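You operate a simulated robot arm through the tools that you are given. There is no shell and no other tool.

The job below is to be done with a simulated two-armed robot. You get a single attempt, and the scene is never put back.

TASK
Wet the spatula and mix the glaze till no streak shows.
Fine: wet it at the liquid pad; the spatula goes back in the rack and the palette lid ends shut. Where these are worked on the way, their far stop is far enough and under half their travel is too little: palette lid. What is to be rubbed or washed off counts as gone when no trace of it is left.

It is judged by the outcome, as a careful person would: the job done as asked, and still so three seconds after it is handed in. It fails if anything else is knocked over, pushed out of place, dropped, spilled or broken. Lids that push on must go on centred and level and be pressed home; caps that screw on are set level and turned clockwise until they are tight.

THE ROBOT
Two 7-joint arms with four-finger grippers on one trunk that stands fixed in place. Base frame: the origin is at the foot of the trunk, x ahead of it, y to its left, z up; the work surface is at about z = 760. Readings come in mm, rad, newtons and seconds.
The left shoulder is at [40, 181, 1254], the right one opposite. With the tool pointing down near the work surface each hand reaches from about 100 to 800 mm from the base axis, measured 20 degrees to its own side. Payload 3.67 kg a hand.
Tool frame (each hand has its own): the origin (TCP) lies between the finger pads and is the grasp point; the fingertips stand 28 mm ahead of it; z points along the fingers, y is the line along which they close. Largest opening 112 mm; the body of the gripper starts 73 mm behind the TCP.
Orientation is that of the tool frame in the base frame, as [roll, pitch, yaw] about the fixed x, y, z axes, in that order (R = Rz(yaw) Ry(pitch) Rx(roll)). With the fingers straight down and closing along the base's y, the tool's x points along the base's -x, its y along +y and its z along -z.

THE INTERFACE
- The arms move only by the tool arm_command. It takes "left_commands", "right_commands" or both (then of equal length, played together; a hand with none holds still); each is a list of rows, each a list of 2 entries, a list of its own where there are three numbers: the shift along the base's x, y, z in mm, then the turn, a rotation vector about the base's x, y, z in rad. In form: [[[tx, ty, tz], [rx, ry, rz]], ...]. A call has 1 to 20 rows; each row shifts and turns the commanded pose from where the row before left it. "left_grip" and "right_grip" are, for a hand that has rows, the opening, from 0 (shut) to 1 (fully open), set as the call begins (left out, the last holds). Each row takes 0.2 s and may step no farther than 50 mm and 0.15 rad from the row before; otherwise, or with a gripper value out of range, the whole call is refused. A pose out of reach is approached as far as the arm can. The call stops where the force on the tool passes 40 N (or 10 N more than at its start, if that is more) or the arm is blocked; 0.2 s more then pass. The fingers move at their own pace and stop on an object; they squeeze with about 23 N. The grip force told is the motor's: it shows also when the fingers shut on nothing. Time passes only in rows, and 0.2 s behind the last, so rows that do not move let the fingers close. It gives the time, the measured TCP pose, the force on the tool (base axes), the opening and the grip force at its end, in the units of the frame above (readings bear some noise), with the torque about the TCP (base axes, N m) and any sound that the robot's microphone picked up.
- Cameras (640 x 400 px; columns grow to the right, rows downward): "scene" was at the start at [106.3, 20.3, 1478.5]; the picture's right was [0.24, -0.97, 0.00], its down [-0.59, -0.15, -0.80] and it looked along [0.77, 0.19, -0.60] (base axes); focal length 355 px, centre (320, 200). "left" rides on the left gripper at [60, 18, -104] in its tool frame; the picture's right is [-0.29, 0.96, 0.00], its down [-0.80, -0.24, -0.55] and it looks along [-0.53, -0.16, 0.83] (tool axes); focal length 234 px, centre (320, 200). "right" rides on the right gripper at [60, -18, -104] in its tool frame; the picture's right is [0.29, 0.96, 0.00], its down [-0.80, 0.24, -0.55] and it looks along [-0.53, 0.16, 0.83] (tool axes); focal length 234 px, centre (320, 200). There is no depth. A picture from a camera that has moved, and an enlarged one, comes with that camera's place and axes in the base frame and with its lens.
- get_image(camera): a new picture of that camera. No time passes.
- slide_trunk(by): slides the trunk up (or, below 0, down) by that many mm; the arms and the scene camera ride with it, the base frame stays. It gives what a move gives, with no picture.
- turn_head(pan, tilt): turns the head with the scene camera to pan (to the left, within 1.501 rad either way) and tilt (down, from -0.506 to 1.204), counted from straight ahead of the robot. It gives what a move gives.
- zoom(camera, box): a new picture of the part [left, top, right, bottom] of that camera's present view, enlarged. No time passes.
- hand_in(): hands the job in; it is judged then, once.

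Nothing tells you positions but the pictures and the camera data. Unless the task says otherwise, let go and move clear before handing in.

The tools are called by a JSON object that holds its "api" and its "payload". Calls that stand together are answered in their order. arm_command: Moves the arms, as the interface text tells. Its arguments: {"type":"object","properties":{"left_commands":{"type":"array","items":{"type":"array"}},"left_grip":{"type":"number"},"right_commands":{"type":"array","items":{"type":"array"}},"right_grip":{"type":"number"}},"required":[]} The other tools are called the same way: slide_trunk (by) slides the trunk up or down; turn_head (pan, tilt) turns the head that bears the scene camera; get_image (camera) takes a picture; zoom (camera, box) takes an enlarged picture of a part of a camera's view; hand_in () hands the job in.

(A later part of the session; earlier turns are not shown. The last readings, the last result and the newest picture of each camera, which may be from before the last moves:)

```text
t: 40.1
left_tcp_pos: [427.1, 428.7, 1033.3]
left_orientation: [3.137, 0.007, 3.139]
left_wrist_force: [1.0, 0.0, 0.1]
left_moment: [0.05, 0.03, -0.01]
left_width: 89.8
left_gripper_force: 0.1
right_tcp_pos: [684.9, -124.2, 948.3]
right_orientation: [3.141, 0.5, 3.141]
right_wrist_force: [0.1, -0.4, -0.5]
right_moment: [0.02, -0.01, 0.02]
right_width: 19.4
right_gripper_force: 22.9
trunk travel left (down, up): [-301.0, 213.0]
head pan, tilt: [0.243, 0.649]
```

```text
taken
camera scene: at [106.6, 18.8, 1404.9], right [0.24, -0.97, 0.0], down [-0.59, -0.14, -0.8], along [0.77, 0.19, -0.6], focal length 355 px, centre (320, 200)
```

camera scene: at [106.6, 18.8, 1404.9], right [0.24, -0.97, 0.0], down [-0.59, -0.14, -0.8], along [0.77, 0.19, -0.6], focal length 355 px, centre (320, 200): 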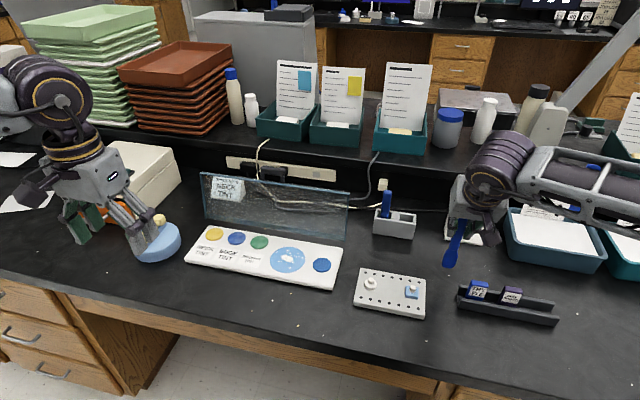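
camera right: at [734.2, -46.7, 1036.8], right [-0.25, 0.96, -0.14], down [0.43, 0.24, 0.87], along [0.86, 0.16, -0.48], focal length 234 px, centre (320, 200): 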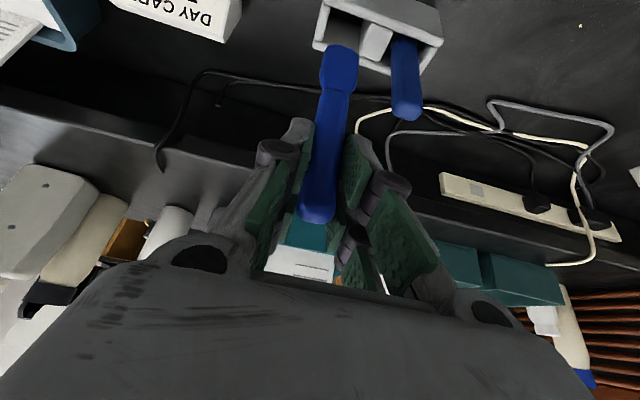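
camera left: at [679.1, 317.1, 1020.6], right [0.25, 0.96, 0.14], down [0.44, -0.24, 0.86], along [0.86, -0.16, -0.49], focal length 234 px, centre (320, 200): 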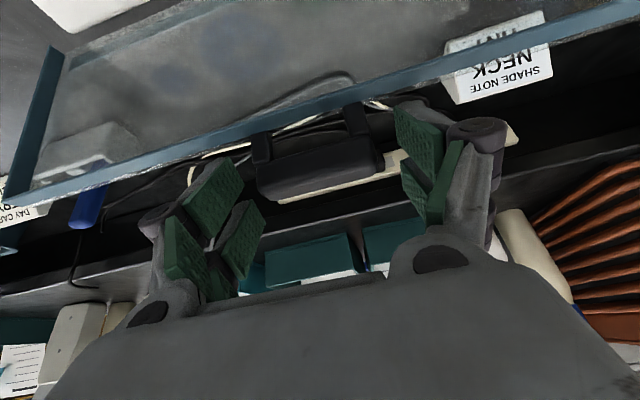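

The lid is standing open and both hands are clear of it. Now I zoom in on the glaze and liquid pad to place them accurately.

{"api": "zoom", "payload": {"camera": "scene", "box": [250, 225, 350, 293]}}

{"api": "zoom", "payload": {"camera": "scene", "box": [430, 200, 490, 275]}}

{"api": "get_image", "payload": {"camera": "right"}}

```text
5.88 times, centred on (300, 259) of scene
camera zoom: at [106.6, 18.8, 1404.9], right [0.24, -0.97, 0.0], down [-0.59, -0.14, -0.8], along [0.77, 0.19, -0.6], focal length 2090 px, centre (438, -147)
```

zoom: 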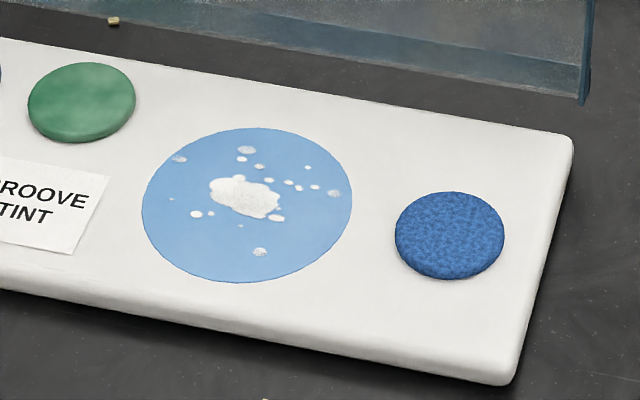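

```text
5.33 times, centred on (460, 238) of scene
camera zoom: at [106.6, 18.8, 1404.9], right [0.24, -0.97, 0.0], down [-0.59, -0.14, -0.8], along [0.77, 0.19, -0.6], focal length 1895 px, centre (-427, 0)
```

zoom: 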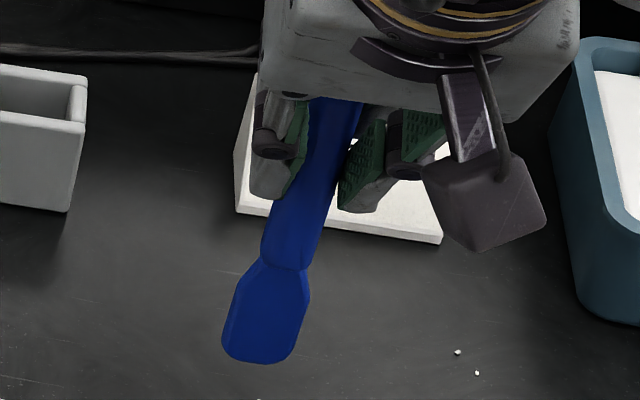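

```text
taken
camera right: at [584.1, -142.1, 1011.2], right [-0.25, 0.96, -0.14], down [0.43, 0.24, 0.87], along [0.86, 0.16, -0.48], focal length 234 px, centre (320, 200)
```

right: 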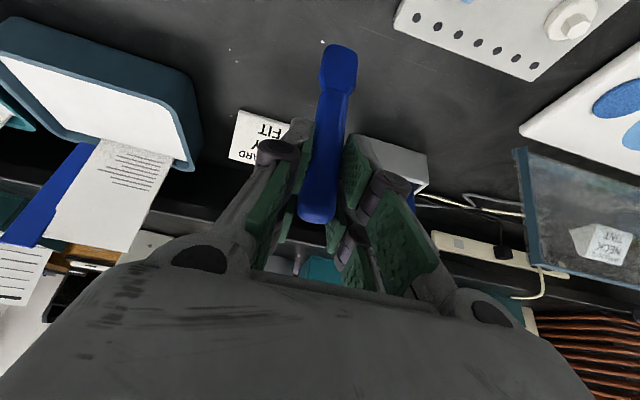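

The glaze disc is centred at about (663, 238) with radius ~43 mm, its white streaks spread to about 35 mm from the centre; the pad is at about (663, 153), radius 22. I'll carry the spatula over, high, to above the pad.

{"api": "arm_command", "payload": {"right_commands": [[[0, 0, 25], [0, 0, 0]], [[0, 0, 25], [0, 0, 0]], [[-3, 39, 0], [0, 0, 0]], [[-3, 39, 0], [0, 0, 0]], [[-3, 40, 0], [0, 0, 0]], [[-3, 40, 0], [0, 0, 0]], [[-3, 40, 0], [0, 0, 0]], [[-4, 40, 0], [0, 0, 0]], [[-4, 39, 0], [0, 0, 0]], [[0, 0, -20], [0, 0, 0]], [[0, 0, -20], [0, 0, 0]], [[0, 0, 0], [0, 0, 0]]]}}

{"api": "get_image", "payload": {"camera": "scene"}}

{"api": "get_image", "payload": {"camera": "right"}}

```text
t: 42.7
left_tcp_pos: [428.6, 429.0, 1032.1]
left_orientation: [3.14, 0.009, -3.141]
left_wrist_force: [-0.2, 0.8, 0.0]
left_moment: [0.02, 0.02, -0.01]
left_width: 89.5
left_gripper_force: 0.1
right_tcp_pos: [662.8, 155.7, 957.0]
right_orientation: [3.141, 0.499, -3.141]
right_wrist_force: [0.1, 0.8, -0.4]
right_moment: [-0.04, -0.01, 0.0]
right_width: 19.1
right_gripper_force: 22.6
trunk travel left (down, up): [-301.0, 213.0]
head pan, tilt: [0.243, 0.649]
```

```text
taken
camera scene: at [106.0, 20.6, 1404.9], right [0.24, -0.97, 0.0], down [-0.59, -0.15, -0.8], along [0.77, 0.19, -0.6], focal length 355 px, centre (320, 200)
```

scene: 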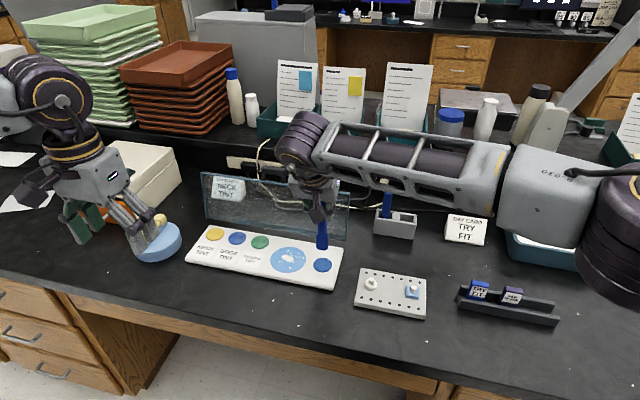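

```text
taken
camera right: at [560.5, 136.9, 1021.0], right [-0.25, 0.96, -0.14], down [0.43, 0.24, 0.87], along [0.86, 0.16, -0.48], focal length 234 px, centre (320, 200)
```

right: 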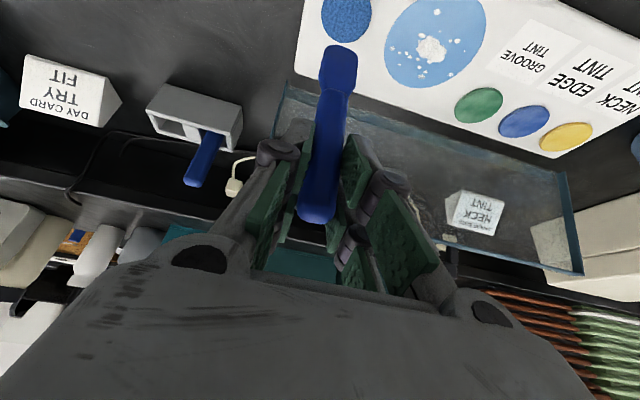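

{"api": "zoom", "payload": {"camera": "scene", "box": [270, 200, 360, 290]}}

{"api": "zoom", "payload": {"camera": "right", "box": [290, 0, 500, 130]}}

```text
4.44 times, centred on (315, 245) of scene
camera zoom: at [106.0, 20.6, 1404.9], right [0.24, -0.97, 0.0], down [-0.59, -0.15, -0.8], along [0.77, 0.19, -0.6], focal length 1579 px, centre (342, 0)
```

zoom: 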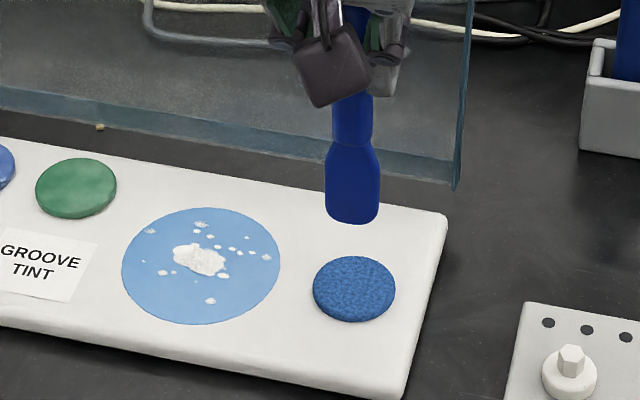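

```text
3.05 times, centred on (395, 65) of right
camera zoom: at [560.5, 136.9, 1021.0], right [-0.25, 0.96, -0.14], down [0.43, 0.24, 0.87], along [0.86, 0.16, -0.48], focal length 714 px, centre (91, 611)
```

zoom: 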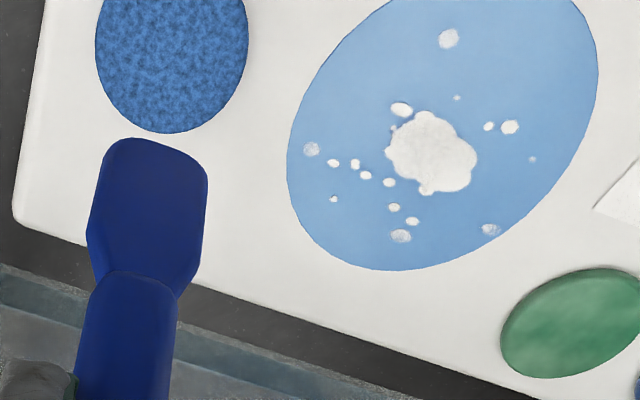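

The spatula tip is right above the pad centre. I lower it, slowing down for contact.

{"api": "arm_command", "payload": {"right_commands": [[[0, 0, -15], [0, 0, 0]], [[0, 0, -15], [0, 0, 0]], [[0, 0, -8], [0, 0, 0]], [[0, 0, 0], [0, 0, 0]]]}}

{"api": "zoom", "payload": {"camera": "scene", "box": [270, 200, 360, 290]}}

```text
t: 43.7
left_tcp_pos: [427.8, 430.2, 1033.4]
left_orientation: [3.14, 0.01, -3.141]
left_wrist_force: [0.3, 0.5, -1.1]
left_moment: [0.0, 0.04, -0.01]
left_width: 89.3
left_gripper_force: 0.0
right_tcp_pos: [664.4, 153.9, 920.5]
right_orientation: [3.141, 0.499, 3.142]
right_wrist_force: [0.1, -0.3, -0.9]
right_moment: [-0.03, -0.03, 0.01]
right_width: 19.6
right_gripper_force: 22.6
trunk travel left (down, up): [-301.0, 213.0]
head pan, tilt: [0.243, 0.649]
```

```text
4.44 times, centred on (315, 245) of scene
camera zoom: at [106.2, 20.5, 1404.9], right [0.24, -0.97, 0.0], down [-0.59, -0.15, -0.8], along [0.77, 0.19, -0.6], focal length 1579 px, centre (342, 0)
```

zoom: 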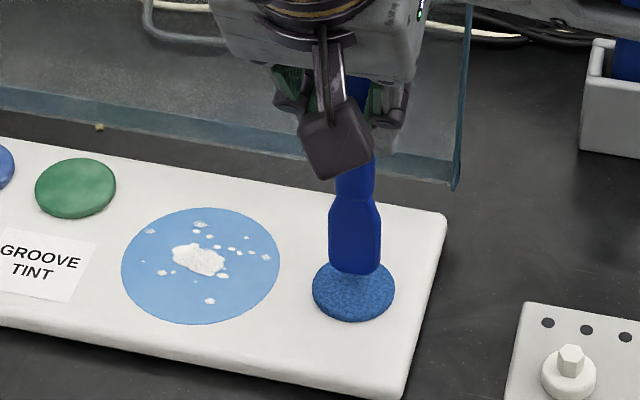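

{"api": "arm_command", "payload": {"right_commands": [[[0, 0, -3], [0, 0, 0]], [[0, 0, -3], [0, 0, 0]], [[0, 0, -3], [0, 0, 0]], [[0, 0, 0], [0, 0, 0]]]}}

```text
t: 44.7
left_tcp_pos: [425.6, 429.5, 1033.8]
left_orientation: [3.138, 0.009, -3.141]
left_wrist_force: [0.4, 1.2, -0.2]
left_moment: [0.0, -0.04, -0.01]
left_width: 89.5
left_gripper_force: 0.0
right_tcp_pos: [663.7, 154.3, 913.7]
right_orientation: [3.141, 0.505, 3.14]
right_wrist_force: [1.2, -0.5, 19.3]
right_moment: [0.02, -0.16, 0.01]
right_width: 19.3
right_gripper_force: 23.1
trunk travel left (down, up): [-301.0, 213.0]
head pan, tilt: [0.243, 0.649]
```

Contact at 19 N, a bit firm. I'll ease off to a light press and dab/rub gently on the pad.

{"api": "arm_command", "payload": {"right_commands": [[[0, 0, 2], [0, 0, 0]], [[0, 4, 0], [0, 0, 0]], [[0, -8, 0], [0, 0, 0]], [[0, 8, 0], [0, 0, 0]], [[0, -4, 0], [0, 0, 0]], [[0, 0, 0], [0, 0, 0]], [[0, 0, 0], [0, 0, 0]]]}}

{"api": "zoom", "payload": {"camera": "scene", "box": [270, 200, 360, 290]}}

```text
t: 46.3
left_tcp_pos: [427.8, 430.8, 1033.0]
left_orientation: [3.14, 0.01, 3.141]
left_wrist_force: [-0.7, -0.1, 0.3]
left_moment: [0.0, -0.02, 0.01]
left_width: 89.6
left_gripper_force: 0.1
right_tcp_pos: [662.6, 153.5, 913.1]
right_orientation: [-3.141, 0.5, 3.141]
right_wrist_force: [-0.9, 1.0, 4.8]
right_moment: [0.12, 0.07, 0.0]
right_width: 19.0
right_gripper_force: 22.4
trunk travel left (down, up): [-301.0, 213.0]
head pan, tilt: [0.243, 0.649]
```

```text
4.44 times, centred on (315, 245) of scene
camera zoom: at [105.6, 20.4, 1404.9], right [0.24, -0.97, 0.0], down [-0.59, -0.15, -0.8], along [0.77, 0.19, -0.6], focal length 1579 px, centre (342, 0)
```

zoom: 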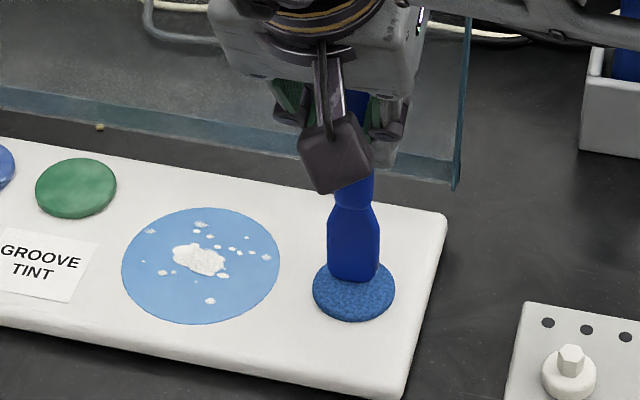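

{"api": "arm_command", "payload": {"right_commands": [[[0, 0, -1], [0, 0, 0]], [[0, 0, 0], [0, 0, 0]], [[0, 0, 0], [0, 0, 0]], [[0, 0, 0], [0, 0, 0]], [[0, 0, 16], [0, 0, 0]], [[0, 0, 15], [0, 0, 0]], [[0, 0, 0], [0, 0, 0]]]}}

{"api": "zoom", "payload": {"camera": "scene", "box": [290, 210, 350, 275]}}

{"api": "zoom", "payload": {"camera": "right", "box": [290, 0, 500, 130]}}

```text
t: 47.9
left_tcp_pos: [428.0, 430.0, 1033.8]
left_orientation: [3.141, 0.01, -3.14]
left_wrist_force: [-0.3, -0.2, -0.2]
left_moment: [-0.01, 0.01, -0.01]
left_width: 89.5
left_gripper_force: 0.0
right_tcp_pos: [663.5, 154.4, 942.4]
right_orientation: [-3.141, 0.5, 3.14]
right_wrist_force: [-0.1, -0.2, -0.1]
right_moment: [0.01, 0.02, -0.03]
right_width: 19.1
right_gripper_force: 23.3
trunk travel left (down, up): [-301.0, 213.0]
head pan, tilt: [0.243, 0.649]
```

```text
6.15 times, centred on (320, 242) of scene
camera zoom: at [106.8, 20.5, 1404.8], right [0.24, -0.97, 0.0], down [-0.59, -0.15, -0.8], along [0.77, 0.19, -0.61], focal length 2186 px, centre (320, -62)
```

zoom: 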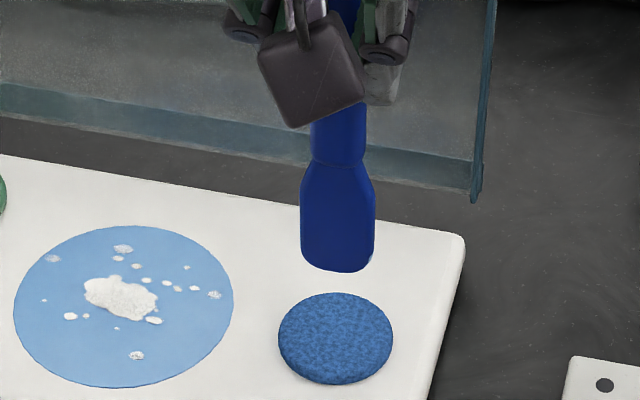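

```text
3.05 times, centred on (395, 65) of right
camera zoom: at [561.3, 135.2, 1006.2], right [-0.25, 0.96, -0.14], down [0.43, 0.24, 0.87], along [0.86, 0.16, -0.48], focal length 714 px, centre (91, 611)
```

zoom: 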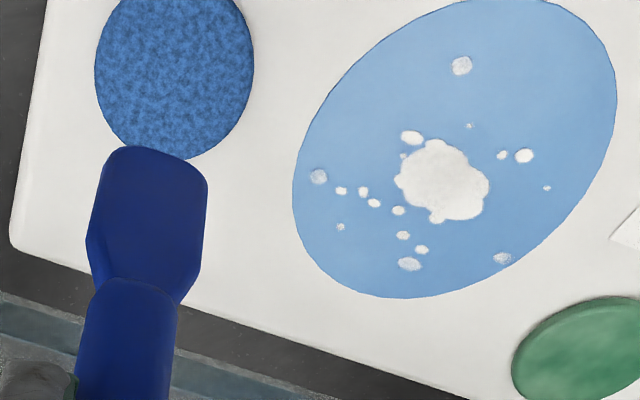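

{"api": "zoom", "payload": {"camera": "scene", "box": [312, 232, 332, 256]}}

```text
16.00 times, centred on (322, 244) of scene
camera zoom: at [106.8, 20.5, 1404.8], right [0.24, -0.97, 0.0], down [-0.59, -0.15, -0.8], along [0.77, 0.19, -0.61], focal length 5684 px, centre (288, -504)
```

zoom: 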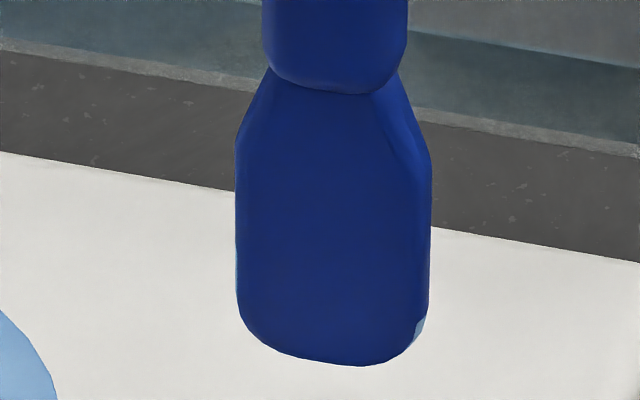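

A pale wet film now shows at the blade's tip edges. I'll dab once more to be sure it's well wetted, then go to the glaze.

{"api": "arm_command", "payload": {"right_commands": [[[0, 0, -15], [0, 0, 0]], [[0, 0, -12], [0, 0, 0]], [[0, 0, -4], [0, 0, 0]], [[0, 5, 0], [0, 0, 0]], [[5, -5, 0], [0, 0, 0]], [[-5, -5, 0], [0, 0, 0]], [[-5, 5, 0], [0, 0, 0]], [[5, 0, 0], [0, 0, 0]], [[0, 0, 0], [0, 0, 0]]]}}

{"api": "arm_command", "payload": {"right_commands": [[[0, 0, 0], [0, 0, 0]], [[0, 0, 10], [0, 0, 0]], [[0, 0, 20], [0, 0, 0]], [[0, 0, 0], [0, 0, 0]]]}}

{"api": "zoom", "payload": {"camera": "scene", "box": [300, 228, 340, 272]}}

```text
t: 49.9
left_tcp_pos: [427.4, 430.2, 1033.6]
left_orientation: [3.14, 0.011, 3.141]
left_wrist_force: [0.3, 1.1, 1.0]
left_moment: [0.0, 0.02, 0.0]
left_width: 89.6
left_gripper_force: 0.0
right_tcp_pos: [662.3, 154.9, 911.6]
right_orientation: [-3.141, 0.498, 3.141]
right_wrist_force: [-2.7, -0.4, 3.1]
right_moment: [0.01, 0.44, 0.03]
right_width: 19.3
right_gripper_force: 23.2
trunk travel left (down, up): [-301.0, 213.0]
head pan, tilt: [0.243, 0.649]
```

```text
t: 50.9
left_tcp_pos: [428.0, 430.3, 1032.8]
left_orientation: [3.14, 0.01, -3.141]
left_wrist_force: [-0.4, -0.1, -0.4]
left_moment: [0.01, 0.06, -0.01]
left_width: 89.8
left_gripper_force: 0.0
right_tcp_pos: [664.0, 155.5, 941.6]
right_orientation: [-3.141, 0.498, -3.141]
right_wrist_force: [1.2, -0.7, -0.7]
right_moment: [0.02, 0.01, 0.05]
right_width: 19.3
right_gripper_force: 22.9
trunk travel left (down, up): [-301.0, 213.0]
head pan, tilt: [0.243, 0.649]
```

```text
9.09 times, centred on (320, 250) of scene
camera zoom: at [106.8, 20.4, 1404.8], right [0.24, -0.97, 0.0], down [-0.59, -0.15, -0.8], along [0.77, 0.19, -0.61], focal length 3230 px, centre (320, -254)
```

zoom: 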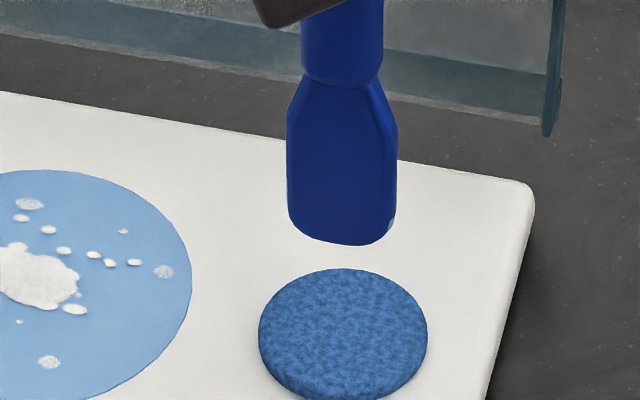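

Now over to the centre of the glaze (663, 238), then down gently to contact.

{"api": "arm_command", "payload": {"right_commands": [[[0, 28, 0], [0, 0, 0]], [[0, 28, 0], [0, 0, 0]], [[-1, 27, 0], [0, 0, 0]], [[0, 0, -15], [0, 0, 0]], [[0, 0, -12], [0, 0, 0]], [[0, 0, -4], [0, 0, 0]], [[0, 0, 0], [0, 0, 0]]]}}

{"api": "zoom", "payload": {"camera": "scene", "box": [250, 200, 350, 290]}}

```text
t: 52.5
left_tcp_pos: [427.7, 430.8, 1033.4]
left_orientation: [3.141, 0.009, -3.141]
left_wrist_force: [0.1, 0.1, -0.1]
left_moment: [-0.04, -0.01, -0.04]
left_width: 89.6
left_gripper_force: 0.0
right_tcp_pos: [662.6, 237.5, 910.6]
right_orientation: [3.141, 0.499, 3.141]
right_wrist_force: [0.6, 1.3, -1.1]
right_moment: [-0.01, 0.01, 0.03]
right_width: 19.2
right_gripper_force: 22.7
trunk travel left (down, up): [-301.0, 213.0]
head pan, tilt: [0.243, 0.649]
```

```text
4.44 times, centred on (300, 245) of scene
camera zoom: at [106.4, 20.2, 1404.9], right [0.24, -0.97, 0.0], down [-0.59, -0.15, -0.8], along [0.77, 0.19, -0.6], focal length 1579 px, centre (409, 0)
```

zoom: 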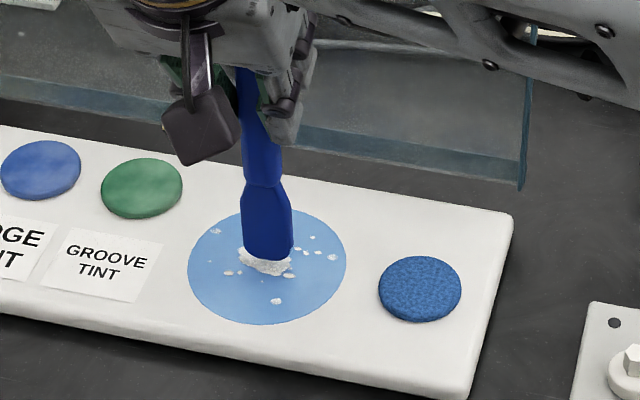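

{"api": "arm_command", "payload": {"right_commands": [[[0, 0, -2], [0, 0, 0]], [[0, 0, -2], [0, 0, 0]], [[0, 0, -2], [0, 0, 0]], [[0, 0, 0], [0, 0, 0]]]}}

```text
t: 53.5
left_tcp_pos: [428.0, 430.7, 1033.8]
left_orientation: [3.138, 0.01, -3.141]
left_wrist_force: [-1.0, -0.3, -0.9]
left_moment: [0.0, 0.02, 0.0]
left_width: 89.6
left_gripper_force: 0.1
right_tcp_pos: [661.2, 237.2, 905.7]
right_orientation: [3.141, 0.501, 3.142]
right_wrist_force: [-0.2, -0.8, 2.7]
right_moment: [0.03, -0.01, 0.01]
right_width: 19.2
right_gripper_force: 22.7
trunk travel left (down, up): [-301.0, 213.0]
head pan, tilt: [0.243, 0.649]
```

Light contact. I press one more millimetre and make a first stroke at the centre to see the effect.

{"api": "arm_command", "payload": {"right_commands": [[[0, 0, -1], [0, 0, 0]], [[10, 0, 0], [0, 0, 0]], [[12, 0, 0], [0, 0, 0]], [[12, 0, 0], [0, 0, 0]], [[-17, 0, 0], [0, 0, 0]], [[-17, 0, 0], [0, 0, 0]], [[-17, 0, 0], [0, 0, 0]], [[-17, 0, 0], [0, 0, 0]], [[0, 0, 0], [0, 0, 0]]]}}

{"api": "zoom", "payload": {"camera": "scene", "box": [250, 200, 350, 290]}}

```text
t: 55.5
left_tcp_pos: [428.1, 429.5, 1033.6]
left_orientation: [3.139, 0.011, -3.14]
left_wrist_force: [-0.2, -0.1, 0.0]
left_moment: [-0.01, -0.03, -0.03]
left_width: 89.7
left_gripper_force: 0.0
right_tcp_pos: [614.6, 236.8, 905.6]
right_orientation: [-3.141, 0.499, -3.141]
right_wrist_force: [-1.0, -0.9, 6.7]
right_moment: [-0.11, -0.01, -0.02]
right_width: 19.3
right_gripper_force: 23.1
right hand out of reach, approached as far as the arm can: row 4
trunk travel left (down, up): [-301.0, 213.0]
head pan, tilt: [0.243, 0.649]
```

```text
4.44 times, centred on (300, 245) of scene
camera zoom: at [105.5, 20.2, 1404.9], right [0.24, -0.97, 0.0], down [-0.59, -0.15, -0.8], along [0.77, 0.19, -0.6], focal length 1579 px, centre (409, 0)
```

zoom: 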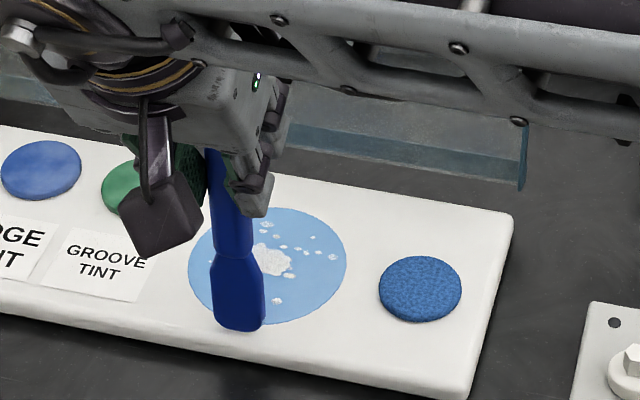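

The stroke hit a reach limit at x≈682 and then overshot to the near rim. I'll lift off, look at the result, and yaw the hand about the vertical so the arm reaches this area more easily.

{"api": "arm_command", "payload": {"right_commands": [[[0, 0, 15], [0, 0, 0]], [[15, 0, 10], [0, 0, 0.1]], [[10, 0, 0], [0, 0, 0.12]], [[10, 0, 0], [0, 0, 0.12]], [[8, 0, 0], [0, 0, 0.12]], [[5, 0, 0], [0, 0, 0.12]], [[0, 0, 0], [0, 0, 0]]]}}

{"api": "zoom", "payload": {"camera": "scene", "box": [250, 200, 350, 290]}}

{"api": "get_image", "payload": {"camera": "right"}}

{"api": "get_image", "payload": {"camera": "scene"}}

```text
t: 57.1
left_tcp_pos: [427.7, 430.0, 1032.6]
left_orientation: [3.14, 0.008, -3.141]
left_wrist_force: [0.8, -0.2, 0.2]
left_moment: [-0.01, 0.0, 0.01]
left_width: 89.5
left_gripper_force: 0.1
right_tcp_pos: [662.2, 237.7, 930.6]
right_orientation: [-3.14, 0.498, -2.561]
right_wrist_force: [0.1, 0.1, -0.1]
right_moment: [0.0, -0.02, 0.02]
right_width: 19.5
right_gripper_force: 22.8
trunk travel left (down, up): [-301.0, 213.0]
head pan, tilt: [0.243, 0.649]
```

```text
4.44 times, centred on (300, 245) of scene
camera zoom: at [106.1, 20.7, 1404.9], right [0.24, -0.97, 0.0], down [-0.59, -0.15, -0.8], along [0.77, 0.19, -0.6], focal length 1579 px, centre (409, 0)
```

zoom: 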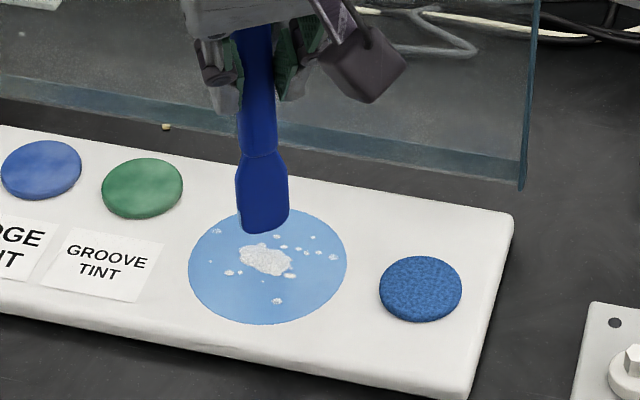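

```text
taken
camera right: at [588.2, 166.3, 992.8], right [-0.74, 0.66, -0.14], down [0.23, 0.44, 0.87], along [0.63, 0.61, -0.48], focal length 234 px, centre (320, 200)
```

right: 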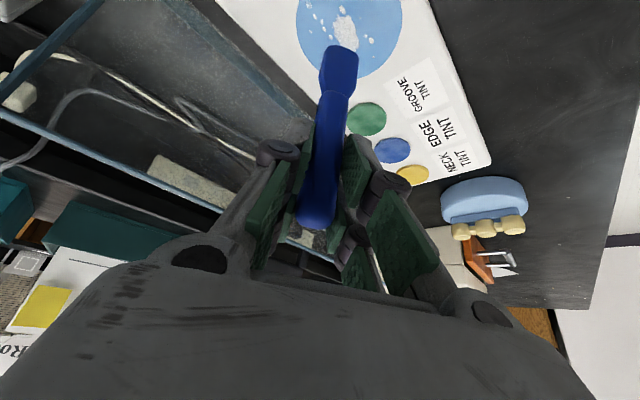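

```text
taken
camera scene: at [106.1, 20.7, 1404.9], right [0.24, -0.97, 0.0], down [-0.59, -0.15, -0.8], along [0.77, 0.19, -0.6], focal length 355 px, centre (320, 200)
```

scene: 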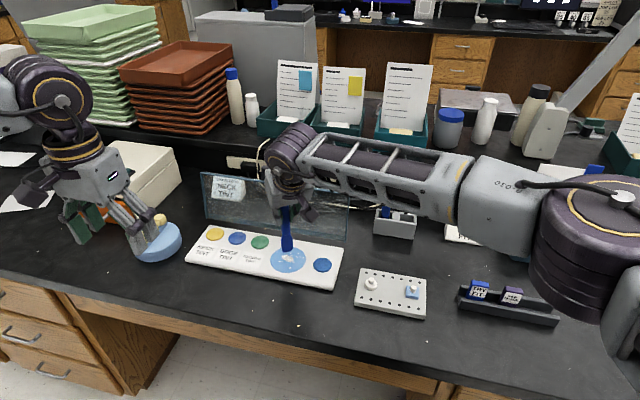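

{"api": "zoom", "payload": {"camera": "scene", "box": [265, 240, 335, 278]}}

{"api": "zoom", "payload": {"camera": "right", "box": [280, 0, 440, 100]}}

```text
9.14 times, centred on (300, 259) of scene
camera zoom: at [106.1, 20.7, 1404.9], right [0.24, -0.97, 0.0], down [-0.59, -0.15, -0.8], along [0.77, 0.19, -0.6], focal length 3248 px, centre (503, -339)
```

zoom: 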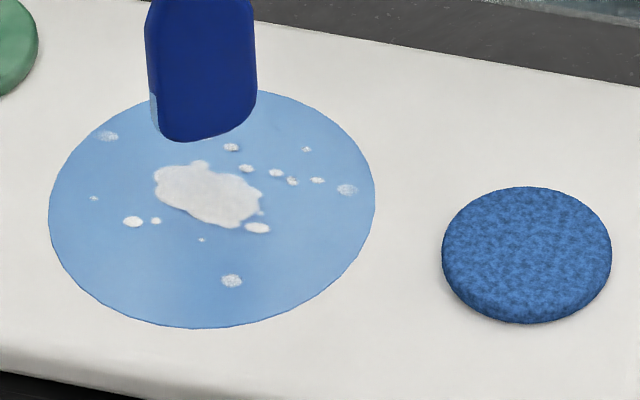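

```text
4.00 times, centred on (360, 50) of right
camera zoom: at [588.2, 166.3, 992.8], right [-0.74, 0.66, -0.14], down [0.23, 0.44, 0.87], along [0.63, 0.61, -0.48], focal length 937 px, centre (160, 800)
```

zoom: 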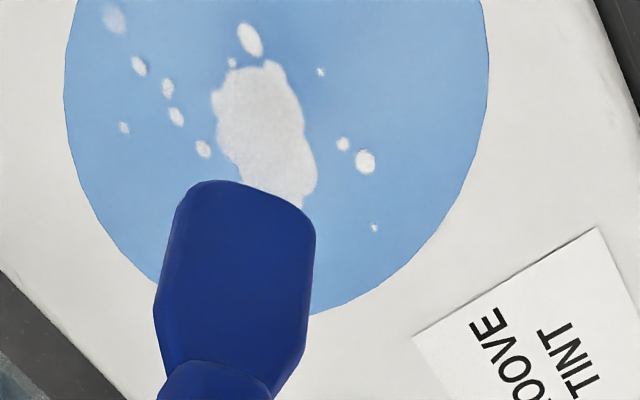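

The stroke has visibly faded the blob, so wet rubbing works. First I test in the air that the yawed hand reaches all extremes of the disc.

{"api": "arm_command", "payload": {"right_commands": [[[18, 0, 0], [0, 0, 0]], [[18, 0, 0], [0, 0, 0]], [[-10, 15, 0], [0, 0, 0]], [[-10, 15, 0], [0, 0, 0]], [[-16, 5, 0], [0, 0, 0]], [[-16, -5, 0], [0, 0, 0]], [[-18, -30, 0], [0, 0, 0]], [[17, 0, 0], [0, 0, 0]], [[17, 0, 0], [0, 0, 0]]]}}

```text
t: 59.1
left_tcp_pos: [428.3, 430.7, 1032.5]
left_orientation: [3.139, 0.01, 3.141]
left_wrist_force: [-0.4, -0.1, 0.0]
left_moment: [-0.01, 0.02, 0.0]
left_width: 89.7
left_gripper_force: 0.1
right_tcp_pos: [663.6, 237.8, 931.6]
right_orientation: [3.142, 0.498, -2.56]
right_wrist_force: [0.2, 0.1, 0.1]
right_moment: [0.06, -0.01, 0.02]
right_width: 19.2
right_gripper_force: 22.6
trunk travel left (down, up): [-301.0, 213.0]
head pan, tilt: [0.243, 0.649]
```

All extremes are reachable. Now down to contact at the centre again.

{"api": "arm_command", "payload": {"right_commands": [[[0, 0, -15], [0, 0, 0]], [[0, 0, -8], [0, 0, 0]], [[0, 0, -2], [0, 0, 0]], [[0, 0, -1], [0, 0, 0]], [[0, 0, 0], [0, 0, 0]]]}}

```text
t: 60.3
left_tcp_pos: [426.8, 431.0, 1034.5]
left_orientation: [3.138, 0.011, 3.141]
left_wrist_force: [0.0, -0.4, -1.2]
left_moment: [0.01, -0.02, -0.02]
left_width: 89.5
left_gripper_force: 0.1
right_tcp_pos: [662.8, 237.7, 906.7]
right_orientation: [-3.141, 0.503, -2.562]
right_wrist_force: [0.9, -0.1, 10.5]
right_moment: [0.08, -0.13, 0.03]
right_width: 19.3
right_gripper_force: 23.0
trunk travel left (down, up): [-301.0, 213.0]
head pan, tilt: [0.243, 0.649]
```

Pressing at about 10 N. I now stroke back and forth across the middle and the left (+y) half of the disc.

{"api": "arm_command", "payload": {"right_commands": [[[17, 0, 0], [0, 0, 0]], [[17, 0, 0], [0, 0, 0]], [[-17, 0, 0], [0, 0, 0]], [[-17, 0, 0], [0, 0, 0]], [[-17, 0, 0], [0, 0, 0]], [[-17, 0, 0], [0, 0, 0]], [[3, 9, 0], [0, 0, 0]], [[21, 0, 0], [0, 0, 0]], [[22, 0, 0], [0, 0, 0]], [[22, 0, 0], [0, 0, 0]], [[-1, 9, 0], [0, 0, 0]], [[-19, 0, 0], [0, 0, 0]], [[-19, 0, 0], [0, 0, 0]], [[-19, 0, 0], [0, 0, 0]], [[9, 8, 0], [0, 0, 0]], [[20, 0, 0], [0, 0, 0]], [[20, 0, 0], [0, 0, 0]], [[-25, -13, 0], [0, 0, 0]], [[0, -13, 0], [0, 0, 0]], [[0, 0, 0], [0, 0, 0]]]}}

{"api": "zoom", "payload": {"camera": "scene", "box": [265, 240, 335, 278]}}

```text
t: 64.5
left_tcp_pos: [427.9, 430.1, 1033.9]
left_orientation: [3.14, 0.011, -3.14]
left_wrist_force: [0.2, -0.2, 0.2]
left_moment: [-0.02, 0.02, 0.01]
left_width: 89.5
left_gripper_force: 0.0
right_tcp_pos: [663.8, 236.9, 903.3]
right_orientation: [-3.142, 0.501, -2.56]
right_wrist_force: [-1.0, 0.5, 8.1]
right_moment: [0.1, 0.05, -0.02]
right_width: 19.3
right_gripper_force: 23.2
trunk travel left (down, up): [-301.0, 213.0]
head pan, tilt: [0.243, 0.649]
```

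```text
9.14 times, centred on (300, 259) of scene
camera zoom: at [105.1, 20.2, 1405.0], right [0.24, -0.97, 0.0], down [-0.59, -0.15, -0.8], along [0.77, 0.19, -0.6], focal length 3248 px, centre (503, -339)
```

zoom: 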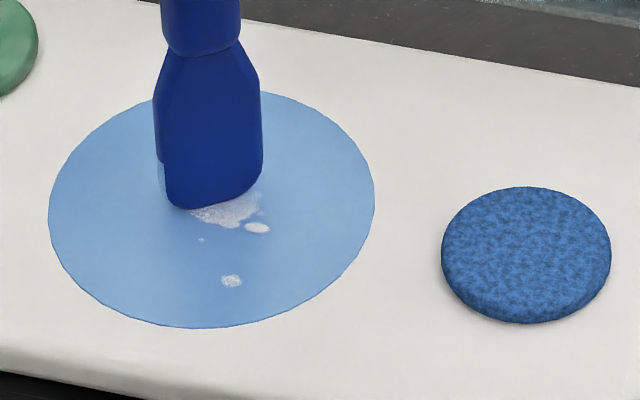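

Most streaks on that side are gone. Now the right (−y) and near parts of the disc.

{"api": "arm_command", "payload": {"right_commands": [[[17, -9, 0], [0, 0, 0]], [[14, 0, 0], [0, 0, 0]], [[-20, 0, 0], [0, 0, 0]], [[-20, 0, 0], [0, 0, 0]], [[-20, 0, 0], [0, 0, 0]], [[0, -9, 0], [0, 0, 0]], [[20, 0, 0], [0, 0, 0]], [[17, 0, 0], [0, 0, 0]], [[16, 0, 0], [0, 0, 0]], [[-9, -8, 0], [0, 0, 0]], [[-20, 0, 0], [0, 0, 0]], [[-18, 0, 0], [0, 0, 0]], [[-3, 10, 0], [0, 0, 0]], [[-4, 12, 0], [0, 0, 0]], [[3, 12, 0], [0, 0, 0]], [[17, -4, 0], [0, 0, 0]], [[10, -4, 0], [0, 0, 0]], [[-14, -8, 0], [0, 0, 0]], [[14, 8, 0], [0, 0, 0]], [[0, 0, 0], [0, 0, 0]]]}}

{"api": "zoom", "payload": {"camera": "scene", "box": [265, 240, 335, 278]}}

```text
t: 68.7
left_tcp_pos: [428.6, 429.6, 1033.3]
left_orientation: [3.14, 0.01, 3.139]
left_wrist_force: [0.2, 0.6, 0.1]
left_moment: [-0.01, 0.02, 0.0]
left_width: 89.4
left_gripper_force: 0.1
right_tcp_pos: [664.4, 239.5, 905.0]
right_orientation: [-3.141, 0.499, -2.562]
right_wrist_force: [0.9, 1.4, 2.0]
right_moment: [0.11, -0.05, 0.01]
right_width: 19.3
right_gripper_force: 22.9
trunk travel left (down, up): [-301.0, 213.0]
head pan, tilt: [0.243, 0.649]
```

```text
9.14 times, centred on (300, 259) of scene
camera zoom: at [106.0, 19.9, 1404.9], right [0.24, -0.97, 0.0], down [-0.59, -0.15, -0.8], along [0.77, 0.19, -0.6], focal length 3248 px, centre (503, -339)
```

zoom: 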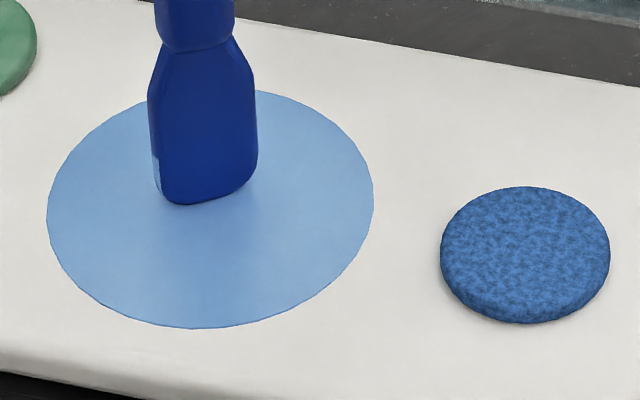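

No streak shows now in the visible part. I'll lift off and check the part that was behind the blade, with both cameras.

{"api": "arm_command", "payload": {"right_commands": [[[0, 0, 15], [0, 0, 0]], [[0, 0, 25], [0, 0, 0]], [[0, -40, 20], [0, 0, 0]], [[0, -45, 10], [0, 0, 0]], [[0, 0, 0], [0, 0, 0]]]}}

{"api": "zoom", "payload": {"camera": "scene", "box": [265, 240, 335, 278]}}

{"api": "zoom", "payload": {"camera": "right", "box": [280, 0, 440, 100]}}

{"api": "get_image", "payload": {"camera": "scene"}}

```text
t: 69.9
left_tcp_pos: [427.2, 431.1, 1032.0]
left_orientation: [3.14, 0.008, -3.14]
left_wrist_force: [-0.5, -0.2, -0.8]
left_moment: [0.0, 0.01, 0.01]
left_width: 89.5
left_gripper_force: 0.0
right_tcp_pos: [664.7, 154.3, 975.8]
right_orientation: [-3.14, 0.501, -2.559]
right_wrist_force: [0.0, 0.9, -1.0]
right_moment: [0.0, -0.01, 0.01]
right_width: 19.1
right_gripper_force: 23.5
trunk travel left (down, up): [-301.0, 213.0]
head pan, tilt: [0.243, 0.649]
```

```text
9.14 times, centred on (300, 259) of scene
camera zoom: at [106.4, 22.2, 1404.8], right [0.24, -0.97, 0.0], down [-0.59, -0.15, -0.8], along [0.77, 0.19, -0.61], focal length 3248 px, centre (503, -339)
```

zoom: 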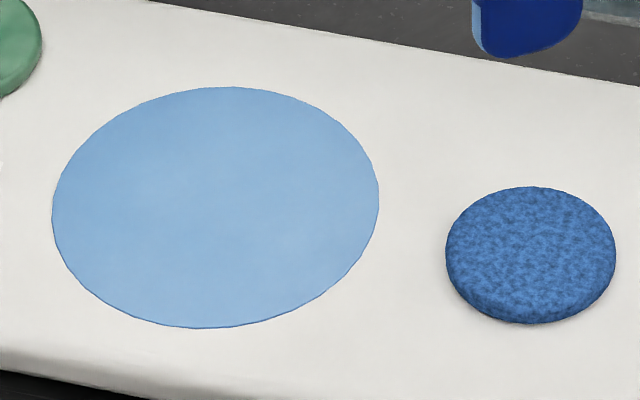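

```text
4.00 times, centred on (360, 50) of right
camera zoom: at [588.9, 82.8, 1039.4], right [-0.74, 0.66, -0.14], down [0.23, 0.44, 0.87], along [0.64, 0.61, -0.48], focal length 937 px, centre (160, 800)
```

zoom: 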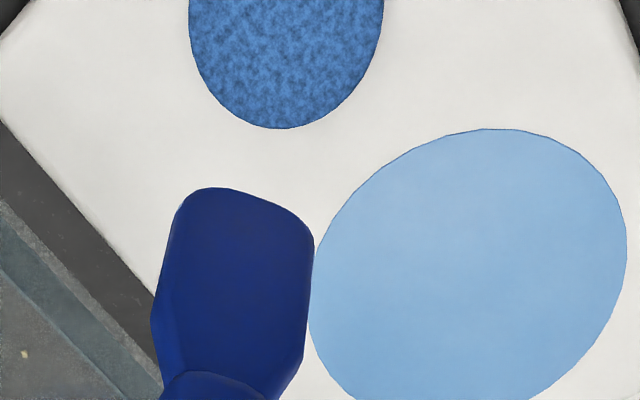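

```text
taken
camera scene: at [106.4, 22.2, 1404.8], right [0.24, -0.97, 0.0], down [-0.59, -0.15, -0.8], along [0.77, 0.19, -0.61], focal length 355 px, centre (320, 200)
```

scene: 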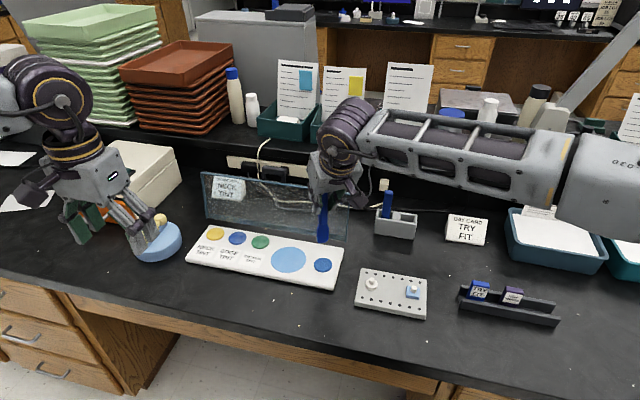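

The glaze looks uniform; I check closely for any faint remaining trace.

{"api": "zoom", "payload": {"camera": "scene", "box": [270, 246, 308, 276]}}

{"api": "get_image", "payload": {"camera": "right"}}

```text
13.33 times, centred on (289, 261) of scene
camera zoom: at [106.4, 22.2, 1404.8], right [0.24, -0.97, 0.0], down [-0.59, -0.15, -0.8], along [0.77, 0.19, -0.61], focal length 4737 px, centre (733, -613)
```

zoom: 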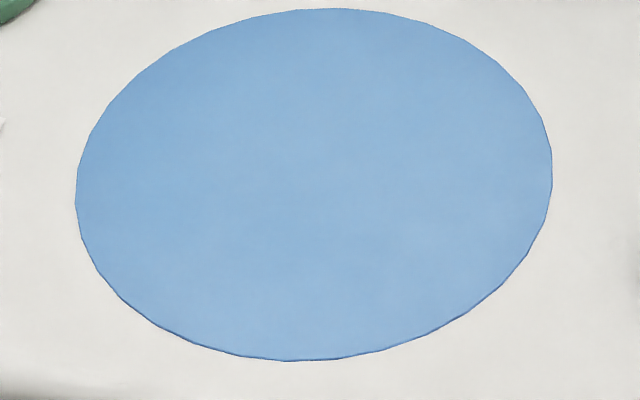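

```text
taken
camera right: at [588.9, 82.8, 1039.4], right [-0.74, 0.66, -0.14], down [0.23, 0.44, 0.87], along [0.64, 0.61, -0.48], focal length 234 px, centre (320, 200)
```

right: 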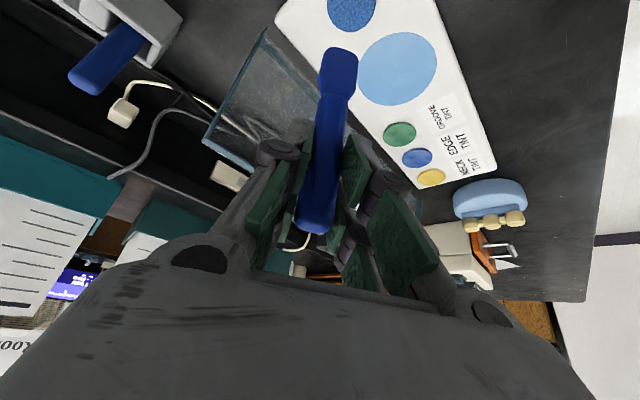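

It looks clean, but for certainty I'll make one more full pass over the whole disc with the wet blade.

{"api": "arm_command", "payload": {"right_commands": [[[0, 42, -10], [0, 0, 0]], [[-1, 42, -20], [0, 0, 0]], [[0, 0, -20], [0, 0, 0]], [[0, 0, -15], [0, 0, 0]], [[0, 0, -4], [0, 0, 0]], [[0, 0, -2], [0, 0, 0]], [[0, 0, 0], [0, 0, 0]]]}}

```text
t: 71.5
left_tcp_pos: [426.4, 430.0, 1033.6]
left_orientation: [3.139, 0.01, -3.141]
left_wrist_force: [-0.1, -0.5, 0.1]
left_moment: [0.0, 0.02, -0.02]
left_width: 89.7
left_gripper_force: 0.2
right_tcp_pos: [664.0, 237.4, 903.1]
right_orientation: [3.14, 0.502, -2.561]
right_wrist_force: [-0.9, -0.3, 3.3]
right_moment: [-0.01, -0.04, -0.01]
right_width: 19.1
right_gripper_force: 23.7
trunk travel left (down, up): [-301.0, 213.0]
head pan, tilt: [0.243, 0.649]
```

{"api": "arm_command", "payload": {"right_commands": [[[0, 5, -1], [0, 0, 0]], [[18, 0, 0], [0, 0, 0]], [[16, 0, 0], [0, 0, 0]], [[-22, 0, 0], [0, 0, 0]], [[-22, 0, 0], [0, 0, 0]], [[-22, 0, 0], [0, 0, 0]], [[6, 9, 0], [0, 0, 0]], [[22, 0, 0], [0, 0, 0]], [[22, 0, 0], [0, 0, 0]], [[16, 0, 0], [0, 0, 0]], [[-5, 9, 0], [0, 0, 0]], [[-22, 0, 0], [0, 0, 0]], [[-22, 0, 0], [0, 0, 0]], [[5, 7, 0], [0, 0, 0]], [[16, 0, 0], [0, 0, 0]], [[16, 0, 0], [0, 0, 0]], [[-22, -12, 0], [0, 0, 0]], [[-20, -6, 0], [0, 0, 0]], [[10, -6, 0], [0, 0, 0]], [[10, -6, 0], [0, 0, 0]]]}}

{"api": "arm_command", "payload": {"right_commands": [[[0, -5, 0], [0, 0, 0]], [[18, 0, 0], [0, 0, 0]], [[15, 0, 0], [0, 0, 0]], [[-22, 0, 0], [0, 0, 0]], [[-22, 0, 0], [0, 0, 0]], [[-22, 0, 0], [0, 0, 0]], [[1, -9, 0], [0, 0, 0]], [[22, 0, 0], [0, 0, 0]], [[22, 0, 0], [0, 0, 0]], [[14, 0, 0], [0, 0, 0]], [[-5, -9, 0], [0, 0, 0]], [[-22, 0, 0], [0, 0, 0]], [[-24, 0, 0], [0, 0, 0]], [[5, -7, 0], [0, 0, 0]], [[15, 0, 0], [0, 0, 0]], [[15, 0, 0], [0, 0, 0]], [[-10, 12, 0], [0, 0, 0]], [[0, 10, 0], [0, 0, 0]], [[0, 8, 0], [0, 0, 0]], [[0, 0, 0], [0, 0, 0]]]}}

```text
t: 75.7
left_tcp_pos: [428.6, 429.4, 1033.4]
left_orientation: [3.141, 0.009, 3.141]
left_wrist_force: [0.2, 0.1, -0.1]
left_moment: [0.02, 0.0, -0.03]
left_width: 89.9
left_gripper_force: 0.0
right_tcp_pos: [663.0, 236.1, 902.0]
right_orientation: [-3.14, 0.5, -2.562]
right_wrist_force: [-1.2, -0.7, 1.8]
right_moment: [-0.01, 0.08, -0.01]
right_width: 19.6
right_gripper_force: 22.8
trunk travel left (down, up): [-301.0, 213.0]
head pan, tilt: [0.243, 0.649]
```

```text
t: 79.9
left_tcp_pos: [428.5, 429.3, 1034.0]
left_orientation: [3.141, 0.008, 3.141]
left_wrist_force: [0.1, -0.1, 0.1]
left_moment: [-0.01, 0.02, -0.01]
left_width: 89.4
left_gripper_force: 0.0
right_tcp_pos: [663.0, 236.7, 902.0]
right_orientation: [3.141, 0.499, -2.561]
right_wrist_force: [-0.4, -0.5, 0.5]
right_moment: [-0.01, 0.0, 0.01]
right_width: 19.2
right_gripper_force: 23.1
trunk travel left (down, up): [-301.0, 213.0]
head pan, tilt: [0.243, 0.649]
```

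{"api": "arm_command", "payload": {"right_commands": [[[0, 0, 15], [0, 0, 0]], [[0, 0, 25], [0, 0, 0]], [[0, -40, 25], [0, 0, -0.1]], [[0, -40, 25], [0, 0, -0.12]], [[0, -40, 10], [0, 0, -0.12]], [[0, -40, 0], [0, 0, -0.12]], [[0, -40, 0], [0, 0, -0.12]], [[0, 0, 0], [0, 0, 0]]]}}

{"api": "zoom", "payload": {"camera": "scene", "box": [265, 240, 335, 278]}}

{"api": "get_image", "payload": {"camera": "scene"}}

```text
t: 81.7
left_tcp_pos: [427.8, 431.1, 1032.4]
left_orientation: [3.139, 0.009, -3.141]
left_wrist_force: [0.0, 0.0, 0.4]
left_moment: [-0.01, -0.01, -0.01]
left_width: 89.7
left_gripper_force: 0.1
right_tcp_pos: [663.4, 35.2, 1003.1]
right_orientation: [-3.141, 0.498, 3.141]
right_wrist_force: [0.5, -0.3, -0.1]
right_moment: [-0.02, 0.01, 0.02]
right_width: 19.5
right_gripper_force: 23.1
trunk travel left (down, up): [-301.0, 213.0]
head pan, tilt: [0.243, 0.649]
```

```text
9.14 times, centred on (300, 259) of scene
camera zoom: at [106.4, 21.2, 1404.8], right [0.24, -0.97, 0.0], down [-0.59, -0.15, -0.8], along [0.77, 0.19, -0.61], focal length 3248 px, centre (503, -339)
```

zoom: 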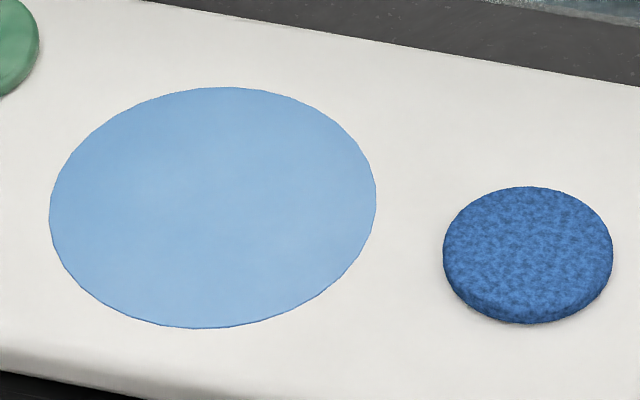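

```text
taken
camera scene: at [106.4, 21.2, 1404.8], right [0.24, -0.97, 0.0], down [-0.59, -0.15, -0.8], along [0.77, 0.19, -0.61], focal length 355 px, centre (320, 200)
```

scene: 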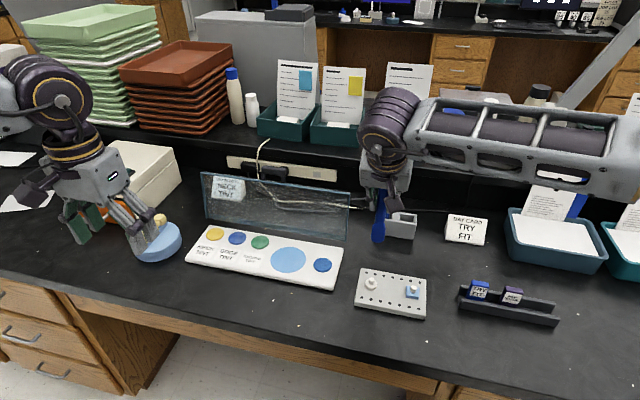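

The glaze is uniformly blue with no streaks. Now I check how the spatula sits in the grip before returning it to the rack.

{"api": "zoom", "payload": {"camera": "scene", "box": [350, 170, 430, 250]}}

{"api": "get_image", "payload": {"camera": "right"}}

```text
5.00 times, centred on (390, 210) of scene
camera zoom: at [106.4, 21.2, 1404.8], right [0.24, -0.97, 0.0], down [-0.59, -0.15, -0.8], along [0.77, 0.19, -0.61], focal length 1776 px, centre (-30, 150)
```

zoom: 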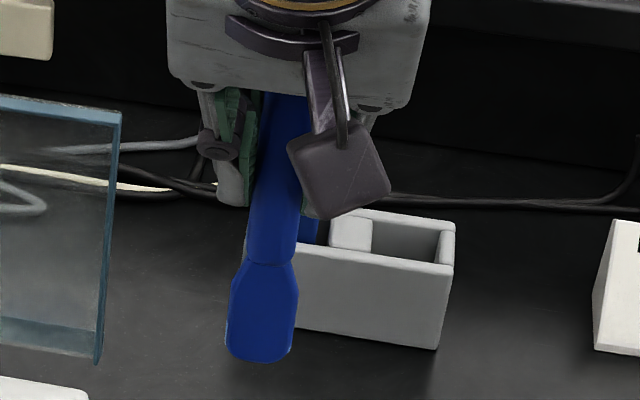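

```text
taken
camera right: at [562.0, 17.5, 1065.6], right [-0.25, 0.96, -0.14], down [0.43, 0.24, 0.87], along [0.86, 0.16, -0.48], focal length 234 px, centre (320, 200)
```

right: 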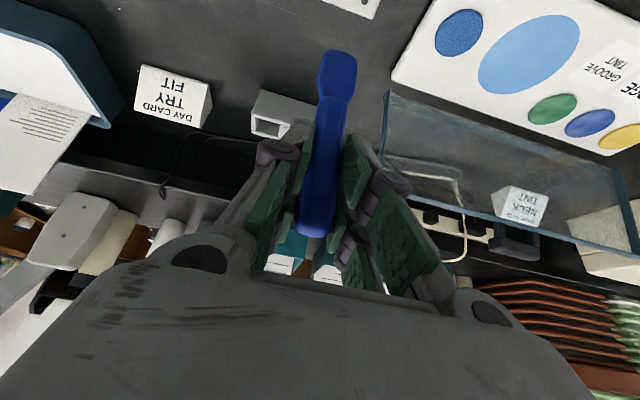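

The spatula slid about 6 mm up in the grip but is still upright. I move in front of the rack slot at y≈-29 and then forward above it, keeping clear of the brush.

{"api": "arm_command", "payload": {"right_commands": [[[0, -32, 0], [0, 0, 0]], [[0, -32.2, 0], [0, 0, 0]], [[35, 0, 0], [0, 0, 0]], [[35, 0, 0], [0, 0, 0]], [[35, 0, 0], [0, 0, 0]], [[35, 0, 0], [0, 0, 0]], [[0, 0, 0], [0, 0, 0]]]}}

{"api": "get_image", "payload": {"camera": "right"}}

{"api": "zoom", "payload": {"camera": "scene", "box": [350, 160, 450, 250]}}

```text
t: 83.3
left_tcp_pos: [427.3, 429.2, 1033.2]
left_orientation: [3.141, 0.01, 3.139]
left_wrist_force: [-0.4, 0.2, 1.1]
left_moment: [0.01, 0.03, 0.0]
left_width: 89.7
left_gripper_force: 0.0
right_tcp_pos: [802.9, -28.2, 1004.0]
right_orientation: [3.14, 0.501, 3.141]
right_wrist_force: [0.4, 0.4, -0.9]
right_moment: [-0.04, -0.03, 0.02]
right_width: 19.3
right_gripper_force: 23.4
trunk travel left (down, up): [-301.0, 213.0]
head pan, tilt: [0.243, 0.649]
```

```text
taken
camera right: at [700.4, -46.7, 1066.6], right [-0.25, 0.96, -0.14], down [0.43, 0.24, 0.87], along [0.86, 0.16, -0.48], focal length 234 px, centre (320, 200)
```

right: 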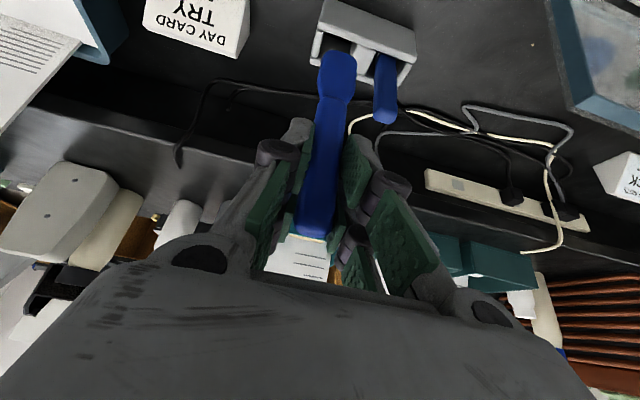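

```text
4.44 times, centred on (400, 205) of scene
camera zoom: at [105.5, 19.5, 1405.0], right [0.24, -0.97, 0.0], down [-0.59, -0.14, -0.8], along [0.77, 0.19, -0.6], focal length 1579 px, centre (-36, 178)
```

zoom: 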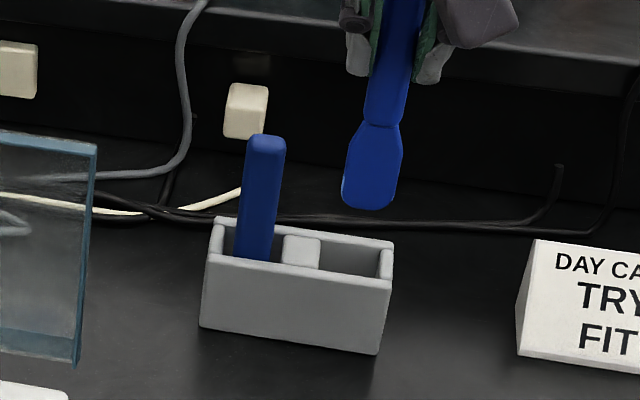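

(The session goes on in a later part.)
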